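You operate a simulated robot arm through the tools that you are given. There is no shell and no other tool. Be economical: measure what you need, move in short steps, check, and stop when the job is done.

The job below is to be done with a simulated two-armed robot. You get a single attempt, and the scene is never put back.

Task
Put the dryer back on line and shut the bypass last.
Fine: shut the vent first, open the inlet slowly, then the outlet.

It is judged by the outcome, as a careful person would: the job done as asked, and still so three seconds after it is handed in. It fails if anything else is knocked over, pushed out of place, dropped, spilled or broken.

Robot
Two 6-joint arms with two-finger grippers on one trunk, on a base that drives. Base frame: it is fixed to the floor where the robot stands at the start and does not move with it; the origin is under the middle of the robot, x ahead of it, y to its left, z up. Units: m, rad, N and s.
The left shoulder is at the start at [0.03, 0.178, 0.813], the right one opposite. With the tool pointing down near the work surface each hand reaches from about 0.54 to 0.8 m from the robot's upright axis, wherever it stands, measured 20 degrees to its own side. Places, roughly: bowl drain tap [0.7, -0.6, 0.7]; bypass valve [0.6, -0.3, 0.9]; dryer inlet valve [0.5, -0.1, 0.8]; dryer main valve [0.7, -0.8, 0.9]; dryer outlet valve [0.6, -0.4, 0.8]; dryer vent valve [0.5, 0, 0.7]; tub drain tap [0.6, -0.4, 0.3]. Payload 2.54 kg a hand.
Tool frame (each hand has its own): the origin (TCP) lies between the finger pads and is the grasp point; the fingertips stand 0.03 m ahead of it; z points along the fingers, y is the line along which they close. Largest opening 0.116 m; the body of the gripper starts 0.095 m behind the TCP.
Orientation is that of the tool frame in the base frame, as a unit quaternion [w, x, y, z]. With the fingers straight down and closing along the base's y, the tool's x points along the base's -x, its y along +y and its z along -z.

Tools
- The arms move only by the tool step_arm. It takes "left_increments", "right_increments" or both (then of equal length, played together; a hand with none holds still); each is a list that holds one entry, the list of rows, each a list of 7 numbers: the shift along the tool's x, y, z in m, then the turn, a rotation vector about the tool's x, y, z in rad, then the gripper command, from -1 (shut) to 1 (fully open), values between in proportion. In form: [[[x, y, z, ax, ay, az, claw], ...]]. A call has 1 to 12 rows; each row shifts and turns the commanded pose from where the row before left it, along the tool's axes as they then stand. Rows are played at 5 a second. More than 0.05 m and 0.15 rad between two rows, or a gripper value outside its range, and nothing of the call is played. Where a pose cannot be reached the arm comes as near as it can. A force on the tool above 60 N (or 10 N above the force at the start of the call, whichever is more), or a blocked arm, ends the call early, and 0.2 s more pass. Each finger travels about 0.153 m/s and halts on what it meets, pressing with about 27 N; the grip force reading is that of the motor and also rises with nothing between the fingers. The clock runs only during rows and for 0.2 s after the last one: add rows that do not move to give the fingers time. The reply holds the time, the measured pose of the TCP, the force on the tool along the base axes, the opening and the grip force, in the units named above and with some noise, with the torque about the TCP (base axes, N m) and any sound that the robot's microphone picked up.
- Cameras (640 x 400 px; columns grow to the right, rows downward): "scene" is now at [0.0437, -0.0233, 1.5364]; the picture's right is [-0.28, -0.96, 0.00], its down [-0.71, 0.20, -0.68] and it looks along [0.65, -0.19, -0.73] (base axes); focal length 252 px, centre (320, 200). "left" rides on the left gripper at [0.069, 0.015, -0.122] in its tool frame; the picture's right is [-0.21, 0.98, 0.00], its down [-0.83, -0.18, -0.53] and it looks along [-0.52, -0.11, 0.85] (tool axes); focal length 251 px, centre (320, 200). "right" rides on the right gripper at [0.069, -0.015, -0.122] in its tool frame; the picture's right is [0.21, 0.98, 0.00], its down [-0.83, 0.18, -0.53] and it looks along [-0.52, 0.11, 0.85] (tool axes); focal length 251 px, centre (320, 200). There is no depth. A picture from a camera that has moved, and an enlarged one, comes with that camera's place and axes in the base frame and with its lens.
- get_image(camera): a new picture of that camera. It takes no simulated time.
- raise_lower(by): slides the trunk up (or, below 0, down) by that many m; the arms and the scene camera ride with it, the base frame stays. It gives what a move gives, with no picture.
- drive_base(legs): drives the robot by 1 to 6 legs, each [ahead, left, turn to the left] in m, m and rad, along the robot's own axes; the way and the turn of a leg run together, so that a leg with both is an arc; at most 1.5 m and 3.142 rad a leg. The arms and the cameras ride along, it lands a little off, and it stops where it bumps. It gives what a move gives.
- aim_head(pan, tilt): turns the head with the scene camera to pan (to the left, within 2.496 rad either way) and tilt (down, from -0.506 to 1.204), counted from straight ahead of the robot. It gives what a move gives.
- zoom(camera, box): a new picture of the part [left, top, right, bottom] of that camera's present view, enlarged. It takes no simulated time.
- hand_in(): hands the job in; it is judged then, once.

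Go step by step. Nothing tells you exact positions but the pictures and the camera data: compare them with the known pose of the tool, close in by small moves and look again before you grip or let go. The budget is 120 turns and 92 pictures, counting those below and the enlarged ones. Unless the task says otherwise, let go and move clear before handing in, and close with one line.

The tools are called after "Call:" as name(argument=value, ...) on one line, values as JSON. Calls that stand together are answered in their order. step_arm: Moves the arms, as the interface text tells. Its arguments: {"type":"object","properties":{"left_increments":{"type":"array"},"right_increments":{"type":"array"}},"required":[]} The other tools are called the same way: raise_lower (by) slides the trunk up or down; drive_base (legs) drives the base; aim_head (pan, tilt) turns the head that bears the scene camera; get_image (camera) takes a picture; zoom (camera, box) takes an enlarged picture of a part of a camera's view; hand_in () hands the job in.

At the start:

```text
time_s: 0.0
left_tool_pos: [0.538, 0.0172, 1.1141]
left_ee_rot: [0.0, 0.0, 1.0, 0.0]
left_ft_force: [-0.3, 0.6, 1.0]
left_wrist_torque: [0.0, 0.01, 0.0]
left_finger_gap: 0.116
left_grip_force: 0.1
right_tool_pos: [0.3719, -0.2923, 1.1597]
right_ee_rot: [0.0, 0.0, 1.0, 0.0]
right_ft_force: [-0.1, 0.0, 0.2]
right_wrist_torque: [-0.02, 0.0, 0.01]
right_finger_gap: 0.1162
right_grip_force: 0.1
trunk travel left (down, up): [-0.025, 0.515]
robot x, y, heading: [-0.0009, -0.0022, 0.001]
head pan, tilt: [-0.279, 0.824]
```

scene: 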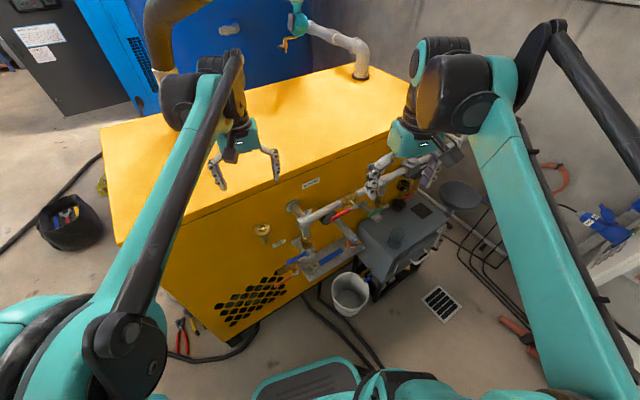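
right: 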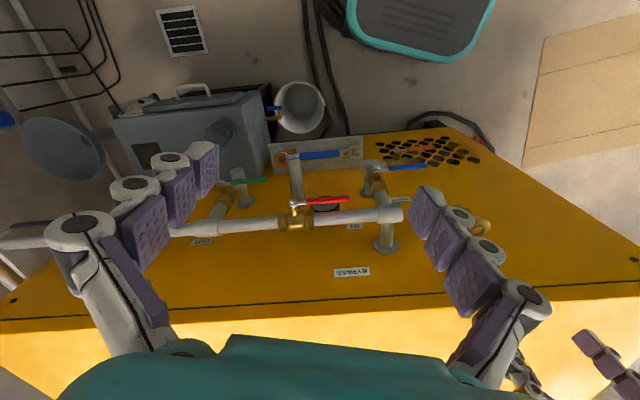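
left: 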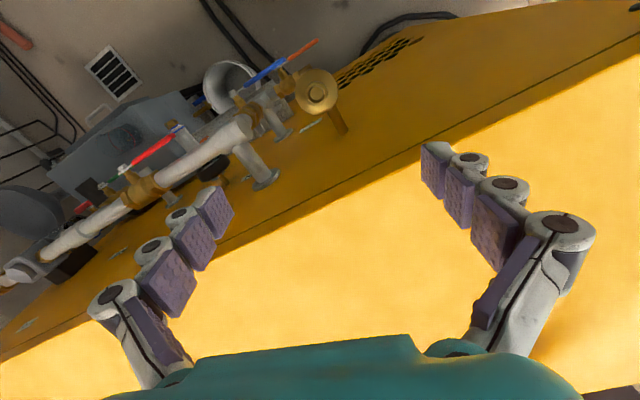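

I see a yellow dryer cabinet with pipework on its front face: red, blue and green lever valves. I'll take enlarged views to identify the valves first.

Call:
zoom(camera="scene", box=[220, 150, 460, 300])

Call:
zoom(camera="right", box=[180, 120, 480, 300])

Call:
zoom(camera="left", box=[0, 20, 360, 245])

```text
2.67 times, centred on (340, 225) of scene
camera zoom: at [0.0437, -0.0233, 1.5364], right [-0.28, -0.96, 0.0], down [-0.71, 0.2, -0.68], along [0.65, -0.19, -0.73], focal length 672 px, centre (267, 133)
```

zoom: 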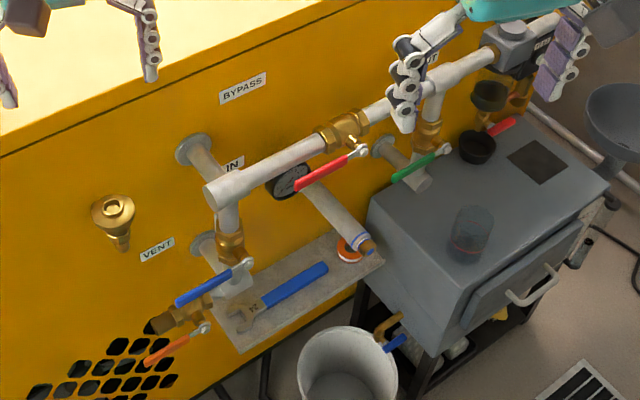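

```text
2.13 times, centred on (330, 210) of right
camera zoom: at [0.3034, -0.3071, 1.2818], right [-0.21, 0.98, 0.0], down [0.83, 0.18, 0.53], along [0.52, 0.11, -0.85], focal length 536 px, centre (299, 179)
```

zoom: 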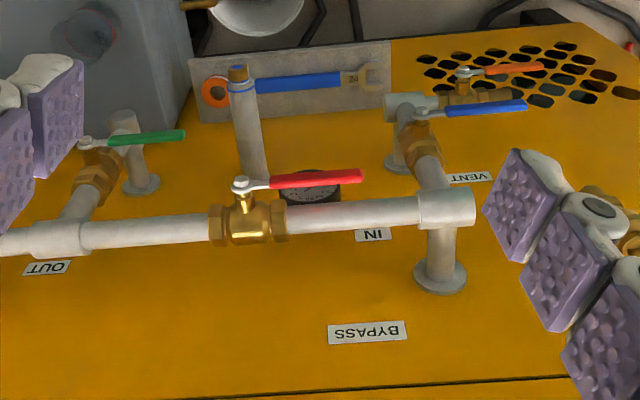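

```text
1.78 times, centred on (180, 132) of left
camera zoom: at [0.4676, 0.0308, 1.2356], right [0.21, 0.98, 0.0], down [0.83, -0.18, 0.53], along [0.52, -0.11, -0.85], focal length 447 px, centre (569, 320)
```

zoom: 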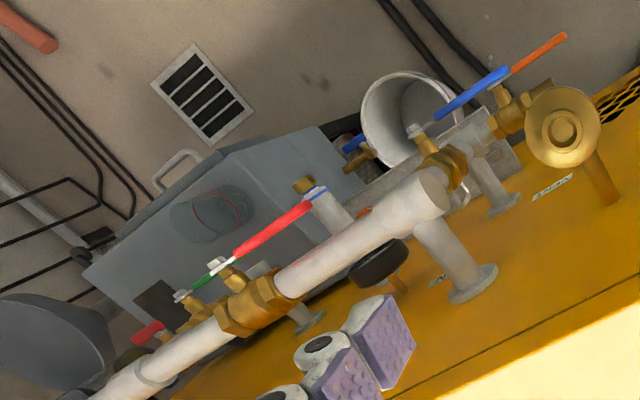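

The valves read as: bypass red is open, inlet blue and outlet green are closed, vent orange is open. All levers point left along a face turned about 16°. I want to back off and stand square to it, so I'll look around first for obstacles.

Call:
aim_head(pan=-1.3, tilt=0.9)

Call:
get_image(camera="scene")

Call:
aim_head(pan=-2.4, tilt=0.9)

Call:
get_image(camera="scene")

```text
time_s: 1.3
left_tool_pos: [0.5378, 0.018, 1.113]
left_ee_rot: [0.001, 0.0, 1.0, 0.001]
left_ft_force: [0.2, 0.2, -0.2]
left_wrist_torque: [0.02, 0.02, 0.04]
left_finger_gap: 0.1159
left_grip_force: 0.0
right_tool_pos: [0.3712, -0.2917, 1.1604]
right_ee_rot: [0.001, 0.0, 1.0, -0.001]
right_ft_force: [0.5, -0.3, -0.4]
right_wrist_torque: [0.01, -0.03, 0.02]
right_finger_gap: 0.1158
right_grip_force: 0.0
trunk travel left (down, up): [-0.025, 0.515]
robot x, y, heading: [-0.0005, -0.0029, 0.002]
head pan, tilt: [-1.3, 0.901]
```

```text
85 pictures are left
camera scene: at [-0.0125, -0.0741, 1.5304], right [-0.96, -0.27, 0.0], down [-0.21, 0.76, -0.62], along [0.17, -0.6, -0.78], focal length 252 px, centre (320, 200)
```

scene: 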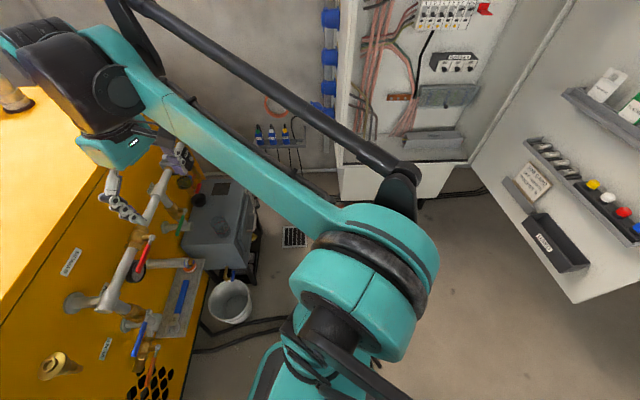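

```text
time_s: 2.6
left_tool_pos: [0.5377, 0.0178, 1.1128]
left_ee_rot: [-0.001, 0.001, 1.0, 0.0]
left_ft_force: [0.0, -0.1, 0.2]
left_wrist_torque: [0.01, 0.0, -0.03]
left_finger_gap: 0.1159
left_grip_force: 0.1
right_tool_pos: [0.372, -0.2921, 1.1606]
right_ee_rot: [-0.001, 0.0, 1.0, 0.0]
right_ft_force: [0.3, -0.5, 0.0]
right_wrist_torque: [0.03, -0.01, -0.01]
right_finger_gap: 0.1159
right_grip_force: 0.0
trunk travel left (down, up): [-0.025, 0.515]
robot x, y, heading: [-0.0005, 0.0051, 0.007]
head pan, tilt: [-2.4, 0.901]
```

```text
84 pictures are left
camera scene: at [-0.0883, -0.0524, 1.5305], right [-0.68, 0.74, 0.0], down [0.58, 0.53, -0.62], along [-0.46, -0.42, -0.78], focal length 252 px, centre (320, 200)
```

scene: 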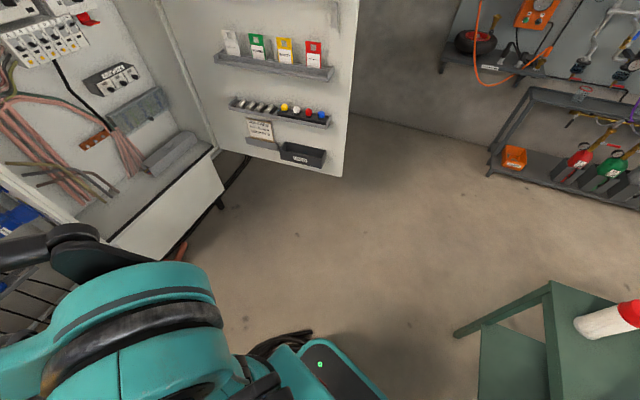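

Space behind and to the right is clear for a short shift. I'll back up a little, sidestep right and turn left to face the panel squarely.

Call:
drive_base(legs=[[-0.08, 0, 0], [0, -0.45, 0], [0, 0, 0.28]])

Call:
aim_head(pan=0.0, tilt=0.85)

Call:
get_image(camera="scene")

Call:
get_image(camera="left")

```text
time_s: 6.9
left_tool_pos: [0.4318, -0.2836, 1.113]
left_ee_rot: [0.0, -0.142, 0.99, 0.0]
left_ft_force: [-0.3, -0.1, 0.6]
left_wrist_torque: [-0.01, 0.0, 0.03]
left_finger_gap: 0.1159
left_grip_force: 0.1
right_tool_pos: [0.3598, -0.6264, 1.1601]
right_ee_rot: [0.0, -0.142, 0.99, 0.0]
right_ft_force: [-1.2, 0.2, -0.2]
right_wrist_torque: [0.04, 0.0, -0.03]
right_finger_gap: 0.116
right_grip_force: 0.1
trunk travel left (down, up): [-0.025, 0.515]
robot x, y, heading: [-0.0798, -0.4541, 0.289]
head pan, tilt: [-2.4, 0.901]
```

```text
time_s: 9.1
left_tool_pos: [0.4309, -0.2834, 1.1129]
left_ee_rot: [0.0, -0.142, 0.99, 0.0]
left_ft_force: [0.0, 0.2, 0.3]
left_wrist_torque: [0.01, -0.01, -0.02]
left_finger_gap: 0.1163
left_grip_force: 0.1
right_tool_pos: [0.3585, -0.6271, 1.1613]
right_ee_rot: [0.0, -0.142, 0.99, 0.0]
right_ft_force: [-0.9, 0.3, 0.1]
right_wrist_torque: [-0.04, -0.01, -0.03]
right_finger_gap: 0.1161
right_grip_force: 0.1
trunk travel left (down, up): [-0.025, 0.515]
robot x, y, heading: [-0.0851, -0.4534, 0.281]
head pan, tilt: [0.0, 0.85]
```

```text
83 pictures are left
camera scene: at [-0.0358, -0.439, 1.5343], right [0.28, -0.96, 0.0], down [-0.72, -0.21, -0.66], along [0.63, 0.18, -0.75], focal length 252 px, centre (320, 200)
```

scene: 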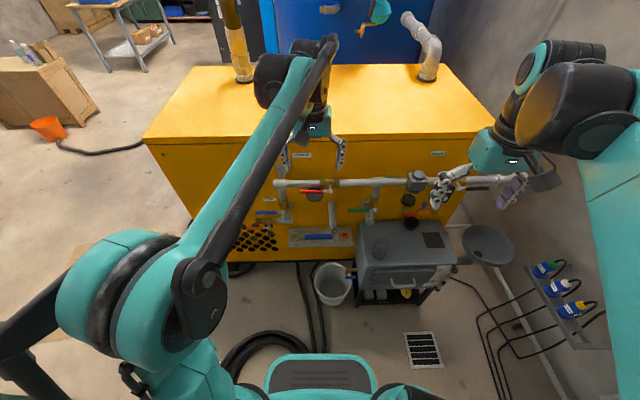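

```text
82 pictures are left
camera left: at [0.3603, -0.2903, 1.2356], right [-0.07, 1.0, 0.0], down [0.84, 0.06, 0.53], along [0.53, 0.04, -0.85], focal length 251 px, centre (320, 200)
```

left: 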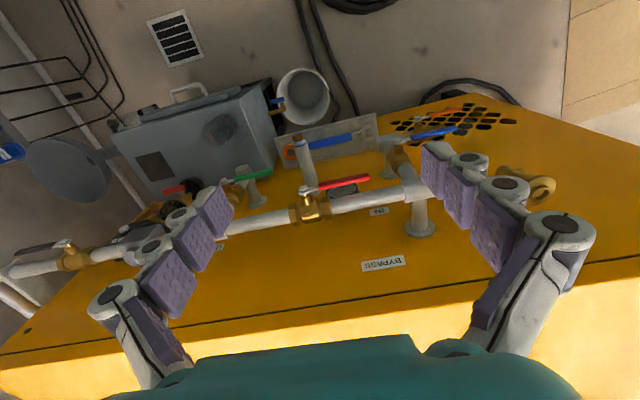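

Now square to the face. I'll enlarge the valves to see the stops and lever details.

Call:
zoom(camera="scene", box=[230, 170, 350, 250])

Call:
zoom(camera="scene", box=[330, 160, 450, 240])

```text
5.00 times, centred on (290, 210) of scene
camera zoom: at [-0.0358, -0.439, 1.5343], right [0.28, -0.96, 0.0], down [-0.72, -0.21, -0.66], along [0.63, 0.18, -0.75], focal length 1259 px, centre (470, 150)
```

zoom: 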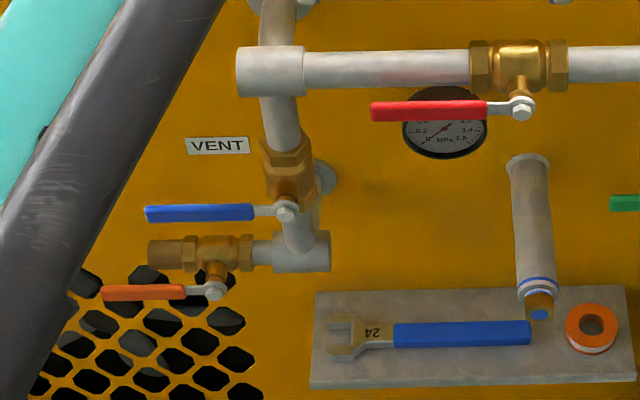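

```text
5.00 times, centred on (390, 200) of scene
camera zoom: at [-0.0358, -0.439, 1.5343], right [0.28, -0.96, 0.0], down [-0.72, -0.21, -0.66], along [0.63, 0.18, -0.75], focal length 1259 px, centre (-30, 200)
```

zoom: 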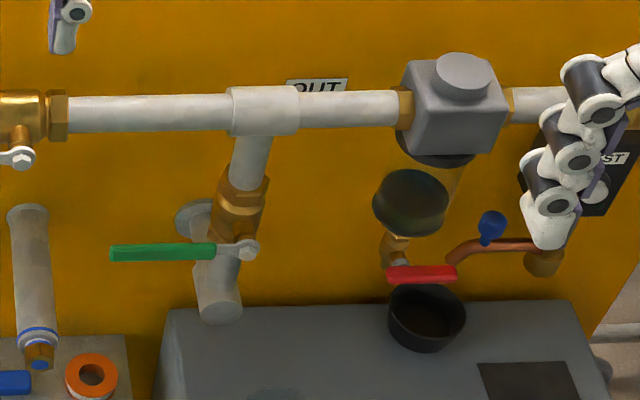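

The vent lever (orange) has its pivot at about z 0.66 and points left, so it needs a quarter turn. I'll use the left hand as a closed-finger poker, pitched so the fingers point straight at the panel.

Call:
step_arm(left_increments=[[[0, 0, 0, 0, -0.148, 0, -1], [0, 0, 0, 0, -0.148, 0, -1], [0, 0, 0, 0, -0.148, 0, -1], [0, 0, 0, 0, -0.148, 0, -1], [0, 0, 0, 0, -0.148, 0, -1], [0, 0, 0, 0, -0.148, 0, -1], [0, 0, 0, 0, -0.148, 0, -1], [0, 0, 0, 0, -0.148, 0, -1], [0, 0, 0, 0, -0.148, 0, -1], [0, 0, 0, 0, -0.148, 0, -1], [0, 0, 0, 0, -0.0908, 0, -1], [0, 0, 0, 0, 0, 0, -1]]])

Call:
get_image(camera="scene")

```text
time_s: 11.7
left_tool_pos: [0.4311, -0.284, 1.1129]
left_ee_rot: [0.701, -0.1, 0.699, 0.1]
left_ft_force: [0.1, 0.2, -0.2]
left_wrist_torque: [-0.01, 0.02, 0.01]
left_finger_gap: 0.0
left_grip_force: 26.4
right_tool_pos: [0.3593, -0.628, 1.1614]
right_ee_rot: [0.0, -0.142, 0.99, 0.0]
right_ft_force: [-0.2, 0.5, -0.4]
right_wrist_torque: [0.0, 0.01, 0.0]
right_finger_gap: 0.1159
right_grip_force: 0.0
trunk travel left (down, up): [-0.025, 0.515]
robot x, y, heading: [-0.0797, -0.4527, 0.282]
head pan, tilt: [0.0, 0.85]
```

```text
79 pictures are left
camera scene: at [-0.036, -0.439, 1.5343], right [0.28, -0.96, 0.0], down [-0.72, -0.21, -0.66], along [0.63, 0.19, -0.75], focal length 252 px, centre (320, 200)
```

scene: 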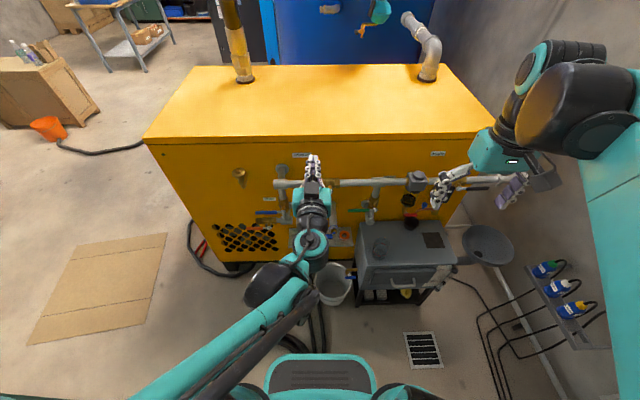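

The hand points at the panel. Next I move it left and down in front of the vent lever, still well off the face.

Call:
step_arm(left_increments=[[[0.0375, 0.0247, 0, 0, 0, 0, -1], [0.0375, 0.0247, 0, 0, 0, 0, -1], [0.0375, 0.0247, 0, 0, 0, 0, -1], [0.0375, 0.0247, 0, 0, 0, 0, -1], [0.0375, 0.0247, 0, 0, 0, 0, -1], [0.0375, 0.0247, 0, 0, 0, 0, -1], [0.0375, 0.0247, 0, 0, 0, 0, -1], [0.0375, 0.0247, 0, 0, 0, 0, -1], [0.0375, 0.0247, 0, 0, 0, 0, -1], [0.0375, 0.0247, 0, 0, 0, 0, -1], [0.0375, 0.0247, 0, 0, 0, 0, -1], [0, 0, 0, 0, 0, 0, -1]]])

Call:
get_image(camera="left")

Call:
zoom(camera="scene", box=[200, 160, 360, 260])

```text
time_s: 14.3
left_tool_pos: [0.4531, 0.016, 0.9412]
left_ee_rot: [0.699, -0.099, 0.701, 0.1]
left_ft_force: [0.1, -0.6, -0.2]
left_wrist_torque: [0.0, 0.03, 0.0]
left_finger_gap: 0.0
left_grip_force: 27.5
left hand out of reach, approached as far as the arm can: row 4, 5, 6, 7, 8, 9, 10, 11
right_tool_pos: [0.36, -0.6277, 1.1607]
right_ee_rot: [0.0, -0.142, 0.99, 0.0]
right_ft_force: [-0.8, 0.9, 0.7]
right_wrist_torque: [-0.01, 0.02, -0.02]
right_finger_gap: 0.1159
right_grip_force: 0.0
trunk travel left (down, up): [-0.025, 0.515]
robot x, y, heading: [-0.0789, -0.4527, 0.285]
head pan, tilt: [0.0, 0.85]
```

```text
78 pictures are left
camera left: at [0.3314, -0.0052, 0.8733], right [-0.27, 0.94, 0.21], down [-0.46, -0.32, 0.83], along [0.84, 0.13, 0.52], focal length 251 px, centre (320, 200)
```

left: 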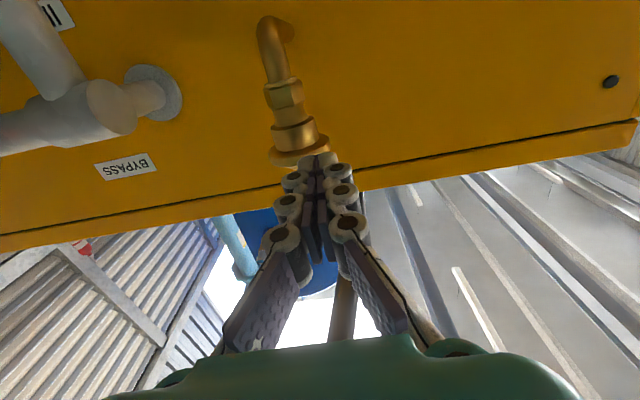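

```text
4.00 times, centred on (280, 210) of scene
camera zoom: at [-0.0361, -0.4394, 1.5344], right [0.28, -0.96, 0.0], down [-0.72, -0.21, -0.66], along [0.63, 0.19, -0.75], focal length 1008 px, centre (480, 160)
```

zoom: 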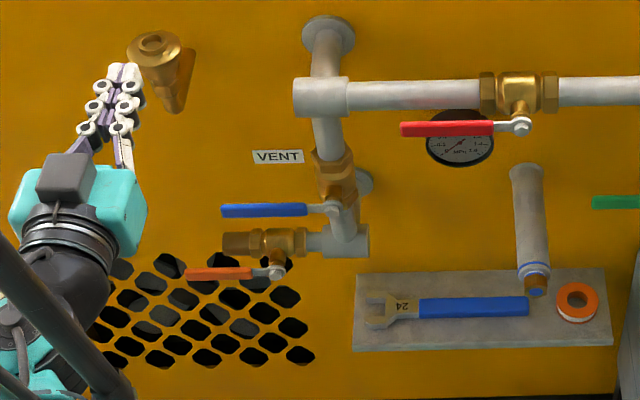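

The left arm is too folded to get that low from here, and its tip is near the brass fitting. Driving straight back 0.16 m pulls the hand clear and gives room.

Call:
drive_base(legs=[[-0.16, 0, 0]])

Call:
step_arm(left_increments=[[[0, 0, 0, 0, 0, 0, -1]]])

```text
time_s: 15.7
left_tool_pos: [0.2982, -0.0284, 0.9425]
left_ee_rot: [0.7, -0.1, 0.7, 0.1]
left_ft_force: [0.3, 0.4, -0.1]
left_wrist_torque: [0.01, 0.03, -0.01]
left_finger_gap: 0.0001
left_grip_force: 26.8
right_tool_pos: [0.203, -0.6727, 1.1607]
right_ee_rot: [0.0, -0.142, 0.99, -0.001]
right_ft_force: [-0.3, -0.5, 0.2]
right_wrist_torque: [0.02, -0.08, -0.02]
right_finger_gap: 0.116
right_grip_force: 0.0
trunk travel left (down, up): [-0.025, 0.515]
robot x, y, heading: [-0.234, -0.4969, 0.287]
head pan, tilt: [0.0, 0.85]
```

```text
time_s: 16.1
left_tool_pos: [0.2988, -0.0282, 0.9417]
left_ee_rot: [0.699, -0.102, 0.7, 0.102]
left_ft_force: [-1.3, -1.6, -0.5]
left_wrist_torque: [-0.01, 0.01, -0.01]
left_finger_gap: 0.0
left_grip_force: 27.0
right_tool_pos: [0.2045, -0.6726, 1.1602]
right_ee_rot: [0.0, -0.142, 0.99, -0.001]
right_ft_force: [0.0, 0.5, 0.7]
right_wrist_torque: [0.0, 0.0, 0.04]
right_finger_gap: 0.1161
right_grip_force: 0.1
trunk travel left (down, up): [-0.025, 0.515]
robot x, y, heading: [-0.2342, -0.4972, 0.286]
head pan, tilt: [0.0, 0.85]
```

Call:
step_arm(left_increments=[[[0.03, -0.002, 0.03, 0, 0, 0, -1], [0.04, -0.002, 0.02, 0, 0, 0, -1], [0.04, -0.002, 0.01, 0, 0, 0, -1], [0.04, -0.002, 0.01, 0, 0, 0, -1], [0.04, -0.002, 0.01, 0, 0, 0, -1], [0.04, -0.002, 0, 0, 0, 0, -1], [0, 0, 0, 0, 0, 0, -1]]])

Call:
get_image(camera="scene")

Call:
get_image(camera="left")

```text
time_s: 17.7
left_tool_pos: [0.4273, 0.0139, 0.7432]
left_ee_rot: [0.699, -0.1, 0.701, 0.1]
left_ft_force: [-0.4, -0.2, -0.1]
left_wrist_torque: [0.02, -0.02, 0.02]
left_finger_gap: 0.0
left_grip_force: 27.5
left hand out of reach, approached as far as the arm can: row 1, 2, 3, 4, 5, 6
right_tool_pos: [0.2039, -0.6723, 1.1599]
right_ee_rot: [0.0, -0.141, 0.99, 0.0]
right_ft_force: [0.4, 0.1, -0.5]
right_wrist_torque: [0.0, 0.02, 0.01]
right_finger_gap: 0.1162
right_grip_force: 0.1
trunk travel left (down, up): [-0.025, 0.515]
robot x, y, heading: [-0.2353, -0.4996, 0.283]
head pan, tilt: [0.0, 0.85]
```

```text
76 pictures are left
camera scene: at [-0.1909, -0.4844, 1.5344], right [0.28, -0.96, 0.0], down [-0.72, -0.21, -0.66], along [0.63, 0.19, -0.75], focal length 252 px, centre (320, 200)
```

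scene: 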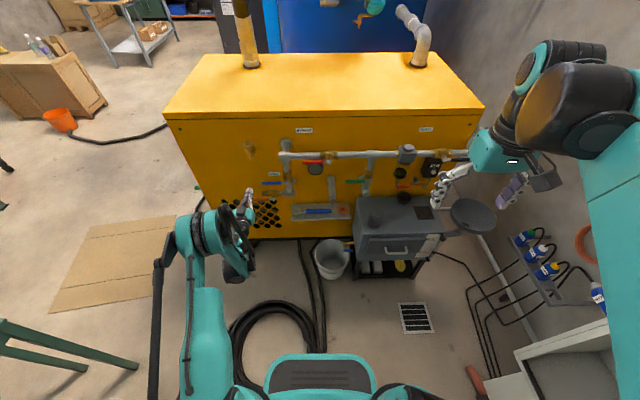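

```text
75 pictures are left
camera left: at [0.3046, -0.0083, 0.6748], right [-0.27, 0.94, 0.21], down [-0.46, -0.32, 0.83], along [0.84, 0.13, 0.52], focal length 251 px, centre (320, 200)
```

left: 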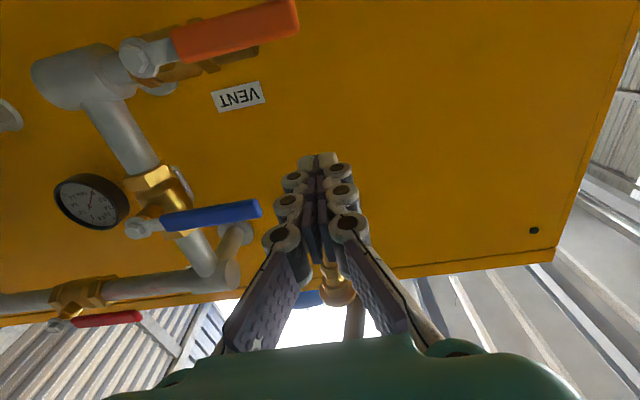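

The horizontal wrist is near its limit at this height, so I'll pitch the fingers about 30° down, which should free up reach.

Call:
step_arm(left_increments=[[[0, 0, -0.01, 0, 0.13, 0, -1], [0, 0, -0.01, 0, 0.13, 0, -1], [0, 0, -0.01, 0, 0.13, 0, -1], [0, 0, 0, 0, 0.13, 0, -1], [0, 0, 0, 0, 0, 0, -1]]])

```text
time_s: 18.9
left_tool_pos: [0.3986, 0.004, 0.7481]
left_ee_rot: [0.495, -0.123, 0.857, 0.071]
left_ft_force: [1.3, -0.2, -0.5]
left_wrist_torque: [0.02, 0.02, -0.01]
left_finger_gap: 0.0002
left_grip_force: 27.2
right_tool_pos: [0.2046, -0.6724, 1.1603]
right_ee_rot: [0.001, -0.143, 0.99, 0.001]
right_ft_force: [0.3, 0.6, 0.2]
right_wrist_torque: [-0.02, -0.04, -0.02]
right_finger_gap: 0.1159
right_grip_force: 0.1
trunk travel left (down, up): [-0.025, 0.515]
robot x, y, heading: [-0.2362, -0.4956, 0.289]
head pan, tilt: [0.0, 0.85]
```

Call:
step_arm(left_increments=[[[0.007, -0.008, 0.033, 0, 0, 0, -1], [0.007, -0.008, 0.033, 0, 0, 0, -1], [0, 0, 0, 0, 0, 0, -1]]])

Call:
get_image(camera="left")

Call:
zoom(camera="scene", box=[210, 150, 330, 225])

```text
time_s: 19.7
left_tool_pos: [0.4499, 0.0045, 0.701]
left_ee_rot: [0.496, -0.122, 0.857, 0.071]
left_ft_force: [-0.5, -0.2, 0.6]
left_wrist_torque: [-0.01, 0.03, -0.01]
left_finger_gap: 0.0001
left_grip_force: 26.9
right_tool_pos: [0.2048, -0.672, 1.1599]
right_ee_rot: [0.001, -0.143, 0.99, 0.0]
right_ft_force: [0.3, 1.2, 1.0]
right_wrist_torque: [0.04, 0.0, 0.01]
right_finger_gap: 0.116
right_grip_force: 0.1
trunk travel left (down, up): [-0.025, 0.515]
robot x, y, heading: [-0.2328, -0.4966, 0.287]
head pan, tilt: [0.0, 0.85]
```

```text
74 pictures are left
camera left: at [0.3117, -0.0237, 0.7032], right [-0.17, 0.97, 0.19], down [0.0, -0.19, 0.98], along [0.98, 0.17, 0.03], focal length 251 px, centre (320, 200)
```

left: 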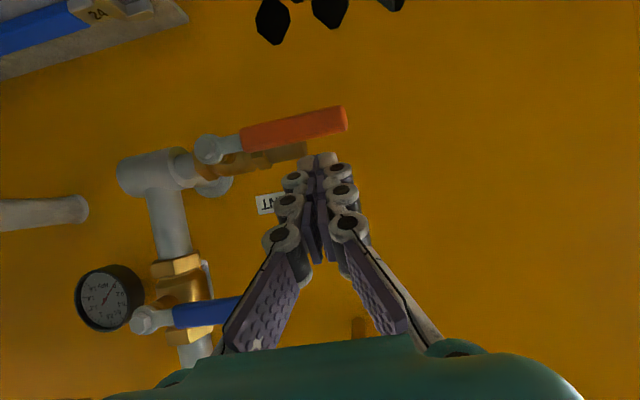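

```text
5.33 times, centred on (270, 188) of scene
camera zoom: at [-0.1909, -0.4843, 1.5344], right [0.28, -0.96, 0.0], down [-0.72, -0.21, -0.66], along [0.63, 0.19, -0.75], focal length 1343 px, centre (587, 267)
```

zoom: 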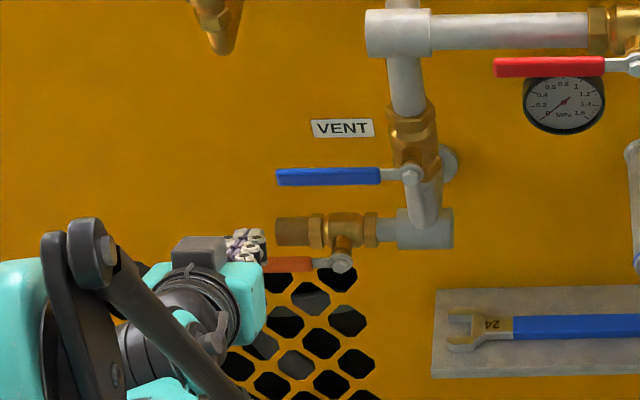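

The poker sits just above the orange lever near its tip. I'll push gently down in small rows and watch the force to learn which way it turns.

Call:
step_arm(left_increments=[[[0.00868, 0, 0.00497, 0, 0, 0, -1], [0.00868, 0, 0.00497, 0, 0, 0, -1], [0.00868, 0, 0.00497, 0, 0, 0, -1], [0.00434, 0, 0.00249, 0, 0, 0, -1]]])

Call:
zoom(camera="left", box=[160, 60, 400, 210])

```text
time_s: 20.7
left_tool_pos: [0.451, 0.0013, 0.6683]
left_ee_rot: [0.497, -0.121, 0.856, 0.07]
left_ft_force: [-0.1, -1.3, 2.8]
left_wrist_torque: [-0.01, -0.02, -0.01]
left_finger_gap: 0.0
left_grip_force: 27.2
right_tool_pos: [0.2046, -0.6729, 1.1593]
right_ee_rot: [0.0, -0.142, 0.99, 0.0]
right_ft_force: [0.2, 0.0, 0.1]
right_wrist_torque: [0.0, 0.04, -0.03]
right_finger_gap: 0.116
right_grip_force: 0.1
trunk travel left (down, up): [-0.025, 0.515]
robot x, y, heading: [-0.2353, -0.4986, 0.281]
head pan, tilt: [0.0, 0.85]
```

```text
2.67 times, centred on (280, 135) of left
camera zoom: at [0.3114, -0.0241, 0.6692], right [-0.17, 0.97, 0.19], down [0.0, -0.19, 0.98], along [0.99, 0.17, 0.03], focal length 670 px, centre (427, 373)
```

zoom: 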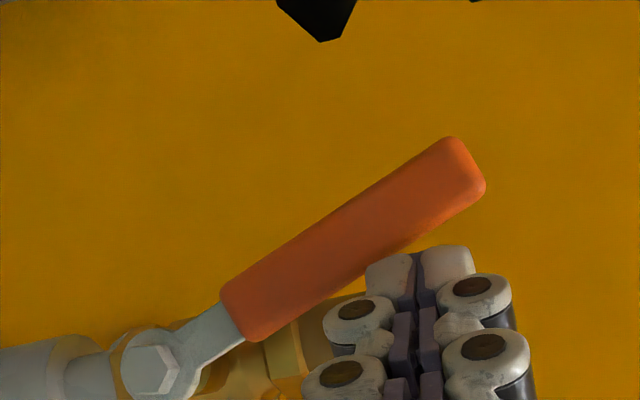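

The lever follows downward with only about 3 N, so that's the shutting direction. I continue along the arc toward vertical.

Call:
step_arm(left_increments=[[[0.0104, -0.001, 0.006, 0, 0, 0, -1], [0.0104, -0.001, 0.006, 0, 0, 0, -1], [0.0104, -0.001, 0.006, 0, 0, 0, -1], [0.0077, -0.0073, 0.0044, 0, 0, 0, -1], [0.0077, -0.0073, 0.0044, 0, 0, 0, -1], [0.0077, -0.0073, 0.0044, 0, 0, 0, -1], [0.0036, -0.008, 0.0021, 0, 0, 0, -1], [0.0036, -0.008, 0.0021, 0, 0, 0, -1], [0.0036, -0.008, 0.0021, 0, 0, 0, -1]]])

Call:
get_image(camera="left")

```text
time_s: 22.7
left_tool_pos: [0.4557, -0.0237, 0.5913]
left_ee_rot: [0.499, -0.119, 0.856, 0.065]
left_ft_force: [0.5, 0.4, 0.4]
left_wrist_torque: [0.0, 0.0, -0.01]
left_finger_gap: 0.0
left_grip_force: 26.9
left hand out of reach, approached as far as the arm can: row 7, 8, 9
right_tool_pos: [0.205, -0.6717, 1.1609]
right_ee_rot: [0.001, -0.142, 0.99, -0.001]
right_ft_force: [0.6, 0.1, -0.4]
right_wrist_torque: [0.0, 0.0, 0.01]
right_finger_gap: 0.1158
right_grip_force: 0.0
trunk travel left (down, up): [-0.025, 0.515]
robot x, y, heading: [-0.2368, -0.4973, 0.287]
head pan, tilt: [0.0, 0.85]
```

```text
71 pictures are left
camera left: at [0.316, -0.0494, 0.5929], right [-0.16, 0.97, 0.18], down [0.0, -0.18, 0.98], along [0.99, 0.16, 0.03], focal length 251 px, centre (320, 200)
```

left: 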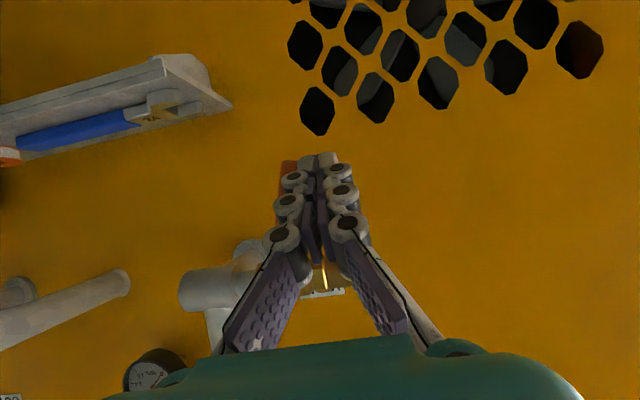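

The lever is about 70° down and the arm is at its low limit. I'll pitch the hand a little more downward, and press right to finish the quarter turn.

Call:
step_arm(left_increments=[[[-0.004, 0, 0, 0, 0.1, 0, -1], [-0.004, 0, 0, 0, 0.1, 0, -1], [0, -0.008, 0, 0, 0, 0, -1], [0, -0.008, 0, 0, 0, 0, -1], [0, -0.008, 0, 0, 0, 0, -1], [0, 0, 0, 0, 0, 0, -1]]])

Call:
get_image(camera="left")

```text
time_s: 24.1
left_tool_pos: [0.4455, 0.0051, 0.5999]
left_ee_rot: [0.415, -0.121, 0.901, 0.043]
left_ft_force: [0.1, 1.1, -0.7]
left_wrist_torque: [0.01, -0.01, -0.01]
left_finger_gap: 0.0002
left_grip_force: 26.8
left hand out of reach, approached as far as the arm can: row 1, 2, 3, 4, 5
right_tool_pos: [0.2041, -0.6721, 1.1605]
right_ee_rot: [0.0, -0.143, 0.99, 0.0]
right_ft_force: [0.1, 0.2, -0.1]
right_wrist_torque: [-0.01, -0.02, 0.02]
right_finger_gap: 0.1159
right_grip_force: 0.1
trunk travel left (down, up): [-0.025, 0.515]
robot x, y, heading: [-0.2361, -0.4941, 0.288]
head pan, tilt: [0.0, 0.85]
```

```text
70 pictures are left
camera left: at [0.3077, -0.0165, 0.6264], right [-0.12, 0.98, 0.14], down [0.17, -0.12, 0.98], along [0.98, 0.14, -0.15], focal length 251 px, centre (320, 200)
```

left: 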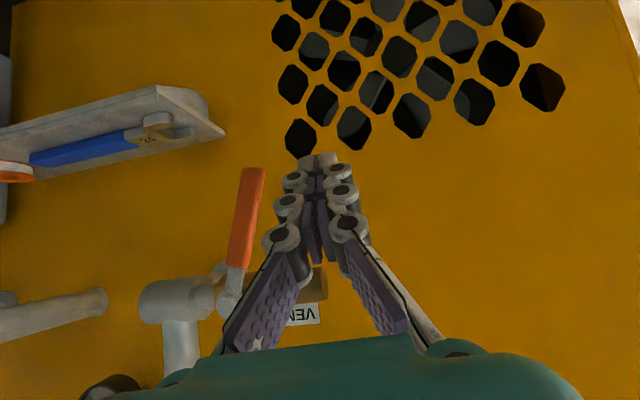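

The lever sits about 75–80° down and the arm slid off to the left at its limit. I'll back off another 0.1 m for better reach, with the fingers clear of the lever.

Call:
drive_base(legs=[[-0.1, 0, 0]])

Call:
raise_lower(by=-0.024)

Call:
zoom(camera="scene", box=[220, 130, 340, 205])

```text
time_s: 25.3
left_tool_pos: [0.349, -0.0224, 0.6005]
left_ee_rot: [0.414, -0.121, 0.901, 0.044]
left_ft_force: [-0.1, -0.4, 0.1]
left_wrist_torque: [0.01, -0.01, 0.02]
left_finger_gap: 0.0
left_grip_force: 27.0
right_tool_pos: [0.1066, -0.7019, 1.1607]
right_ee_rot: [0.001, -0.142, 0.99, 0.001]
right_ft_force: [-0.4, -0.8, 0.5]
right_wrist_torque: [0.04, -0.07, -0.02]
right_finger_gap: 0.116
right_grip_force: 0.0
trunk travel left (down, up): [-0.025, 0.515]
robot x, y, heading: [-0.3318, -0.5246, 0.283]
head pan, tilt: [0.0, 0.85]
```

```text
time_s: 26.0
left_tool_pos: [0.3497, -0.0231, 0.5752]
left_ee_rot: [0.415, -0.122, 0.9, 0.044]
left_ft_force: [-0.7, -0.5, -0.2]
left_wrist_torque: [0.02, 0.03, 0.0]
left_finger_gap: 0.0
left_grip_force: 27.7
right_tool_pos: [0.1076, -0.7013, 1.1353]
right_ee_rot: [0.0, -0.141, 0.99, 0.0]
right_ft_force: [-0.2, -0.5, 0.4]
right_wrist_torque: [0.02, 0.0, 0.01]
right_finger_gap: 0.1159
right_grip_force: 0.0
trunk travel left (down, up): [-0.001, 0.539]
robot x, y, heading: [-0.3303, -0.5269, 0.285]
head pan, tilt: [0.0, 0.85]
```

```text
5.33 times, centred on (280, 168) of scene
camera zoom: at [-0.2872, -0.5125, 1.5104], right [0.28, -0.96, 0.0], down [-0.72, -0.21, -0.66], along [0.63, 0.19, -0.75], focal length 1343 px, centre (533, 373)
```

zoom: 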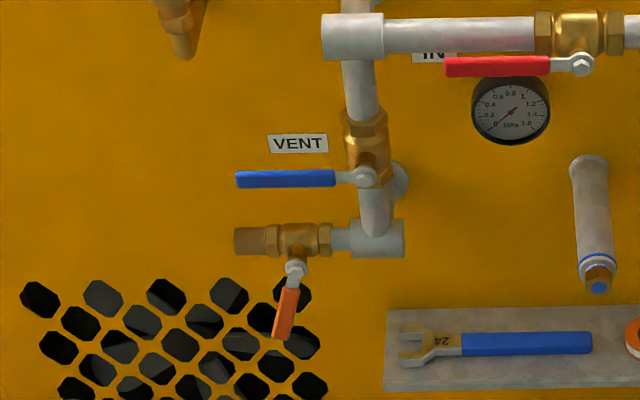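

From further back I can see the vent lever is about 10–15° short of vertical. I move back in on its left side and press right to the stop.

Call:
step_arm(left_increments=[[[-0.031, -0.008, 0.0207, 0, 0, 0, -1], [-0.031, -0.008, 0.0207, 0, 0, 0, -1], [-0.031, -0.008, 0.0207, 0, 0, 0, -1], [0, 0, 0, 0, 0, 0, -1]]])

Call:
zoom(camera="scene", box=[220, 130, 340, 205])

```text
time_s: 27.0
left_tool_pos: [0.448, -0.0007, 0.6095]
left_ee_rot: [0.418, -0.117, 0.9, 0.034]
left_ft_force: [0.0, 0.7, -0.7]
left_wrist_torque: [0.0, -0.02, 0.02]
left_finger_gap: 0.0002
left_grip_force: 27.2
left hand out of reach, approached as far as the arm can: row 1, 2, 3
right_tool_pos: [0.1098, -0.7014, 1.1362]
right_ee_rot: [0.0, -0.142, 0.99, 0.0]
right_ft_force: [0.3, 0.4, 0.7]
right_wrist_torque: [0.02, 0.01, -0.01]
right_finger_gap: 0.1158
right_grip_force: 0.2
trunk travel left (down, up): [-0.001, 0.539]
robot x, y, heading: [-0.3285, -0.525, 0.283]
head pan, tilt: [0.0, 0.85]
```

```text
5.33 times, centred on (280, 168) of scene
camera zoom: at [-0.2867, -0.5122, 1.5103], right [0.28, -0.96, 0.0], down [-0.72, -0.21, -0.66], along [0.63, 0.19, -0.75], focal length 1343 px, centre (533, 373)
```

zoom: 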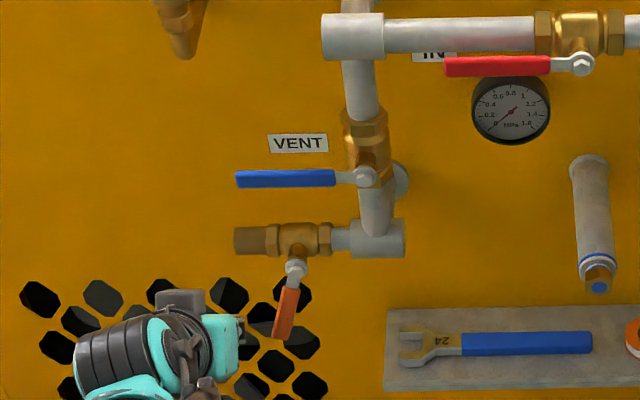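

Call:
get_image(camera="scene")

```text
67 pictures are left
camera scene: at [-0.2867, -0.5122, 1.5103], right [0.28, -0.96, 0.0], down [-0.72, -0.21, -0.66], along [0.63, 0.19, -0.75], focal length 252 px, centre (320, 200)
```

scene: 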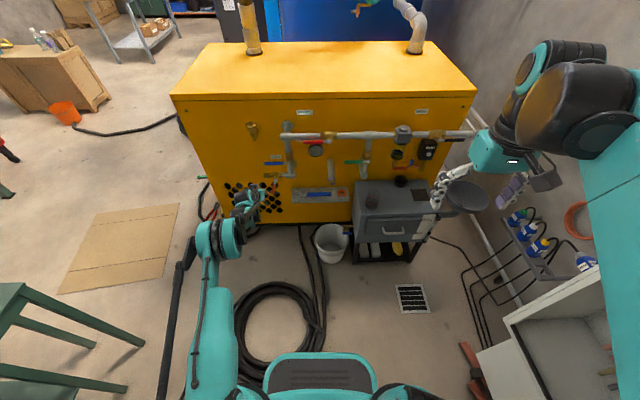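

The gripper is at a wrist limit; the forearm comes in from the left, so I'll yaw the fingers to the right, which also moves the tip toward the lever.

Call:
step_arm(left_increments=[[[0, 0, 0, 0.091, 0, 0.078, -1], [0, 0, 0, 0.091, 0, 0.078, -1], [0, 0, 0, 0.091, 0, 0.078, -1], [0, -0.008, 0, 0, 0, 0, -1], [0, -0.008, 0, 0, 0, 0, -1]]])

Call:
zoom(camera="scene", box=[180, 130, 340, 230])

```text
time_s: 28.2
left_tool_pos: [0.4333, -0.0242, 0.6223]
left_ee_rot: [0.419, 0.042, 0.906, -0.032]
left_ft_force: [-0.2, -0.3, 0.1]
left_wrist_torque: [-0.01, 0.01, -0.01]
left_finger_gap: 0.0002
left_grip_force: 26.6
left hand out of reach, approached as far as the arm can: row 1, 2, 3
right_tool_pos: [0.1082, -0.7009, 1.1368]
right_ee_rot: [0.001, -0.142, 0.99, 0.0]
right_ft_force: [0.7, 0.7, 0.0]
right_wrist_torque: [-0.01, 0.03, -0.01]
right_finger_gap: 0.1161
right_grip_force: 0.0
trunk travel left (down, up): [-0.001, 0.539]
robot x, y, heading: [-0.3311, -0.5232, 0.279]
head pan, tilt: [0.0, 0.85]
```

```text
4.00 times, centred on (260, 180) of scene
camera zoom: at [-0.2868, -0.5125, 1.5103], right [0.28, -0.96, 0.0], down [-0.72, -0.21, -0.66], along [0.63, 0.19, -0.75], focal length 1008 px, centre (560, 280)
```

zoom: 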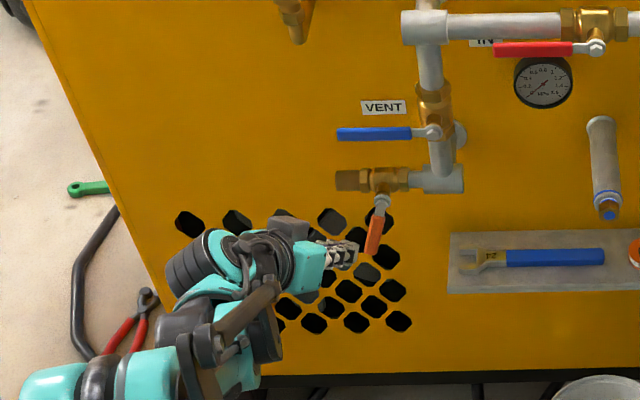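

Call:
step_arm(left_increments=[[[-0.0072, 0.0057, 0.0121, 0, 0, 0, -1], [-0.0072, 0.0057, 0.0121, 0, 0, 0, -1], [-0.0016, -0.0065, 0.0021, 0, 0, 0, -1], [-0.0016, -0.0065, 0.0021, 0, 0, 0, -1], [-0.0016, -0.0065, 0.0021, 0, 0, 0, -1], [0, 0, 0, 0, 0, 0, -1]]])

Call:
zoom(camera="scene", box=[220, 130, 340, 205])

```text
time_s: 29.6
left_tool_pos: [0.4556, -0.0424, 0.6269]
left_ee_rot: [0.419, 0.041, 0.906, -0.031]
left_ft_force: [-0.8, 2.7, -0.5]
left_wrist_torque: [0.02, 0.01, 0.09]
left_finger_gap: 0.0
left_grip_force: 26.8
left hand out of reach, approached as far as the arm can: row 1, 2
right_tool_pos: [0.1092, -0.6996, 1.136]
right_ee_rot: [0.001, -0.142, 0.99, 0.0]
right_ft_force: [0.3, -0.7, -0.9]
right_wrist_torque: [-0.02, -0.01, -0.02]
right_finger_gap: 0.1161
right_grip_force: 0.0
trunk travel left (down, up): [-0.001, 0.539]
robot x, y, heading: [-0.3269, -0.5223, 0.284]
head pan, tilt: [0.0, 0.85]
```

```text
5.33 times, centred on (280, 168) of scene
camera zoom: at [-0.2867, -0.512, 1.5103], right [0.28, -0.96, 0.0], down [-0.72, -0.21, -0.66], along [0.63, 0.19, -0.75], focal length 1343 px, centre (533, 373)
```

zoom: 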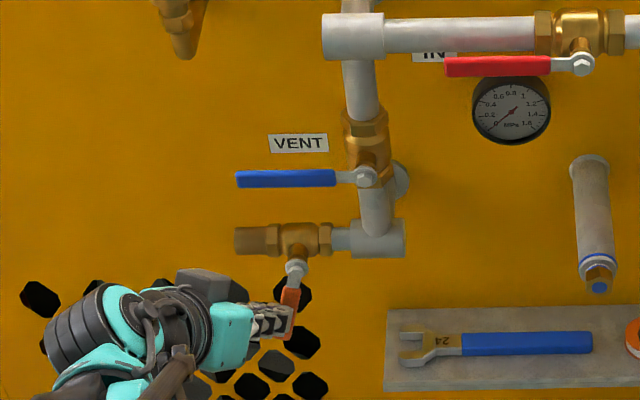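

Contact is made at about 3 N sideways, so I keep pressing right in small rows until the stop resists.

Call:
step_arm(left_increments=[[[-0.0016, -0.0065, 0.0021, 0, 0, 0, -1], [-0.0016, -0.0065, 0.0021, 0, 0, 0, -1], [-0.0016, -0.0065, 0.0021, 0, 0, 0, -1], [0, 0, 0, 0, 0, 0, -1]]])

Call:
zoom(camera="scene", box=[220, 130, 340, 205])

```text
time_s: 30.6
left_tool_pos: [0.4619, -0.0633, 0.6289]
left_ee_rot: [0.419, 0.041, 0.907, -0.032]
left_ft_force: [-15.6, -0.4, -0.7]
left_wrist_torque: [-0.02, 0.13, 0.08]
left_finger_gap: 0.0004
left_grip_force: 26.6
right_tool_pos: [0.1069, -0.7, 1.1356]
right_ee_rot: [0.0, -0.141, 0.99, 0.0]
right_ft_force: [0.0, -0.4, -0.2]
right_wrist_torque: [0.01, 0.07, -0.03]
right_finger_gap: 0.116
right_grip_force: 0.0
trunk travel left (down, up): [-0.001, 0.539]
robot x, y, heading: [-0.3254, -0.5263, 0.285]
head pan, tilt: [0.0, 0.85]
```

```text
5.33 times, centred on (280, 168) of scene
camera zoom: at [-0.288, -0.5125, 1.5104], right [0.28, -0.96, 0.0], down [-0.72, -0.21, -0.66], along [0.63, 0.19, -0.75], focal length 1343 px, centre (533, 373)
```

zoom: 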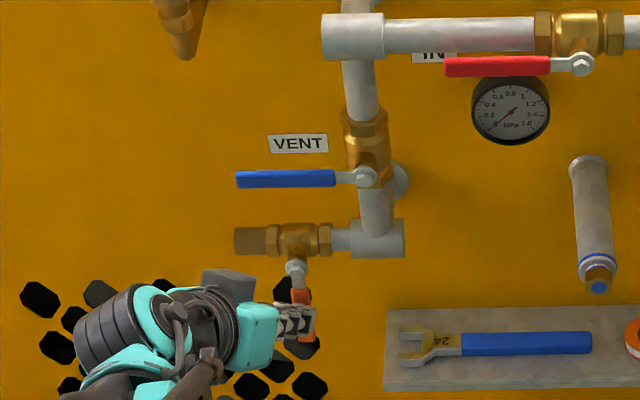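

The fingertips have slid onto the lever's front. I'll back out and look at the lever.

Call:
step_arm(left_increments=[[[0.012, -0.0075, -0.014, 0, 0, 0, -1], [0.012, -0.0075, -0.014, 0, 0, 0, -1], [0.007, 0.022, -0.009, 0, 0, 0, -1], [0.007, 0.022, -0.009, 0, 0, 0, -1], [0, 0, 0, 0, 0, 0, -1]]])

Call:
zoom(camera="scene", box=[240, 155, 320, 205])

Call:
get_image(camera="left")

```text
time_s: 31.8
left_tool_pos: [0.4052, -0.0284, 0.6287]
left_ee_rot: [0.419, 0.042, 0.906, -0.031]
left_ft_force: [1.2, -0.1, 0.3]
left_wrist_torque: [0.0, 0.0, 0.03]
left_finger_gap: 0.0004
left_grip_force: 26.8
right_tool_pos: [0.1077, -0.7014, 1.1372]
right_ee_rot: [0.0, -0.141, 0.99, 0.0]
right_ft_force: [-0.4, -0.6, 0.2]
right_wrist_torque: [0.02, -0.04, 0.0]
right_finger_gap: 0.1163
right_grip_force: 0.1
trunk travel left (down, up): [-0.001, 0.539]
robot x, y, heading: [-0.3314, -0.5219, 0.286]
head pan, tilt: [0.0, 0.85]
```

```text
8.00 times, centred on (280, 180) of scene
camera zoom: at [-0.2868, -0.5125, 1.5103], right [0.28, -0.96, 0.0], down [-0.72, -0.21, -0.66], along [0.63, 0.19, -0.75], focal length 2015 px, centre (640, 360)
```

zoom: 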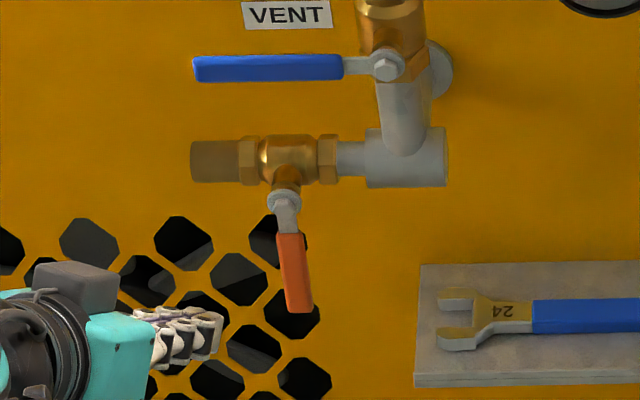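

```text
62 pictures are left
camera left: at [0.2689, -0.0007, 0.6546], right [0.24, 0.96, 0.14], down [0.11, -0.17, 0.98], along [0.97, -0.22, -0.15], focal length 251 px, centre (320, 200)
```

left: 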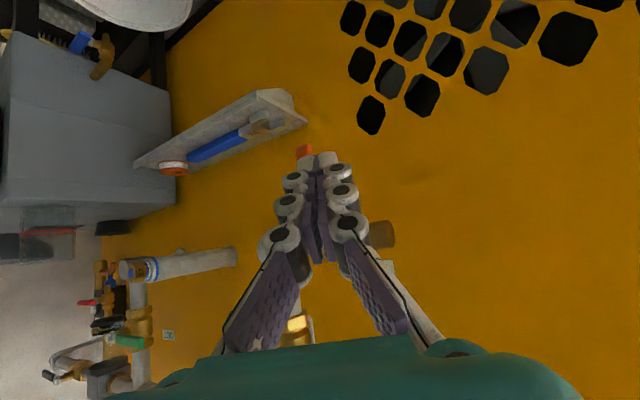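

The vent lever now hangs vertical, so it is shut. Next is the inlet (blue): I raise the hand, clear of the levers, to come in above it.

Call:
step_arm(left_increments=[[[-0.032, -0.001, -0.027, 0, 0, 0, -1], [-0.032, -0.001, -0.027, 0, 0, 0, -1], [-0.032, -0.001, -0.027, 0, 0, 0, -1], [-0.032, -0.001, -0.027, 0, 0, 0, -1], [-0.012, 0, -0.01, 0, 0, 0, -1], [0, 0, 0, 0, 0, 0, -1]]])

Call:
zoom(camera="scene", box=[220, 115, 340, 190])

```text
time_s: 33.2
left_tool_pos: [0.4065, -0.0283, 0.8126]
left_ee_rot: [0.42, 0.041, 0.906, -0.031]
left_ft_force: [-0.2, 0.1, -0.7]
left_wrist_torque: [-0.01, 0.0, -0.01]
left_finger_gap: 0.0
left_grip_force: 27.6
right_tool_pos: [0.1083, -0.7004, 1.136]
right_ee_rot: [0.0, -0.142, 0.99, 0.0]
right_ft_force: [-0.7, -0.4, 0.3]
right_wrist_torque: [-0.02, 0.01, -0.01]
right_finger_gap: 0.1159
right_grip_force: 0.1
trunk travel left (down, up): [-0.001, 0.539]
robot x, y, heading: [-0.3307, -0.521, 0.287]
head pan, tilt: [0.0, 0.85]
```

```text
5.33 times, centred on (280, 152) of scene
camera zoom: at [-0.2868, -0.5124, 1.5103], right [0.28, -0.96, 0.0], down [-0.72, -0.21, -0.66], along [0.63, 0.19, -0.75], focal length 1343 px, centre (533, 453)
```

zoom: 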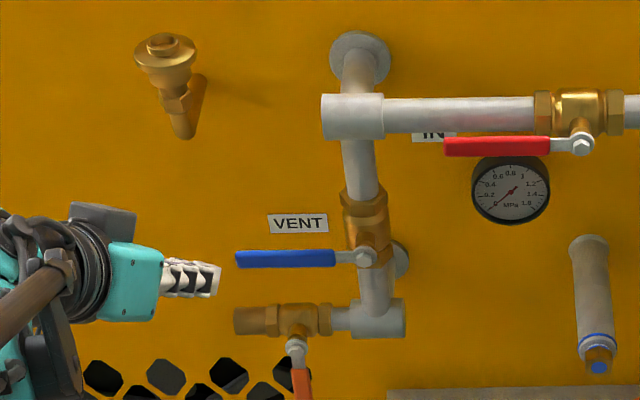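

Call:
step_arm(left_increments=[[[-0.0204, -0.002, 0.0304, 0, 0, 0, -1], [-0.0204, -0.002, 0.0304, 0, 0, 0, -1], [0, 0, 0, 0, 0, 0, -1]]])

Call:
zoom(camera="scene", box=[240, 130, 320, 180])

Call:
get_image(camera="left")

```text
time_s: 34.0
left_tool_pos: [0.4769, -0.0413, 0.8043]
left_ee_rot: [0.42, 0.041, 0.906, -0.031]
left_ft_force: [0.6, 0.4, -0.3]
left_wrist_torque: [0.0, 0.04, 0.0]
left_finger_gap: 0.0
left_grip_force: 27.1
right_tool_pos: [0.1079, -0.6989, 1.1357]
right_ee_rot: [0.0, -0.141, 0.99, -0.001]
right_ft_force: [0.3, 0.6, -0.1]
right_wrist_torque: [-0.02, -0.03, 0.02]
right_finger_gap: 0.1161
right_grip_force: 0.0
trunk travel left (down, up): [-0.001, 0.539]
robot x, y, heading: [-0.33, -0.5247, 0.286]
head pan, tilt: [0.0, 0.85]
```

```text
8.00 times, centred on (280, 155) of scene
camera zoom: at [-0.287, -0.5124, 1.5104], right [0.28, -0.96, 0.0], down [-0.72, -0.21, -0.66], along [0.63, 0.19, -0.75], focal length 2015 px, centre (640, 560)
```

zoom: 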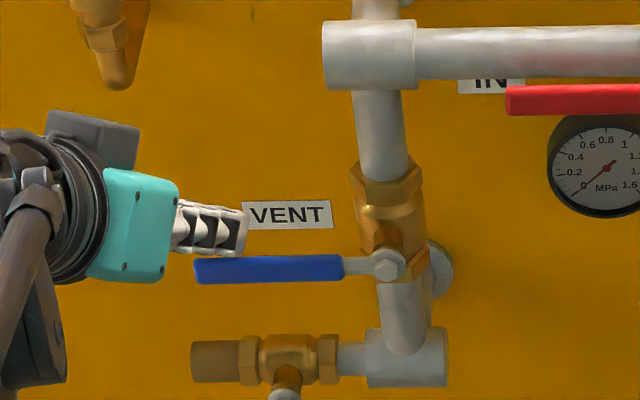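

```text
59 pictures are left
camera left: at [0.3417, -0.013, 0.8299], right [0.24, 0.96, 0.14], down [0.11, -0.17, 0.98], along [0.97, -0.22, -0.15], focal length 251 px, centre (320, 200)
```

left: 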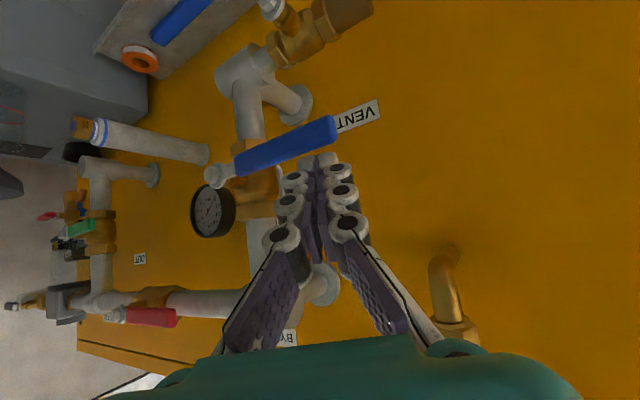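

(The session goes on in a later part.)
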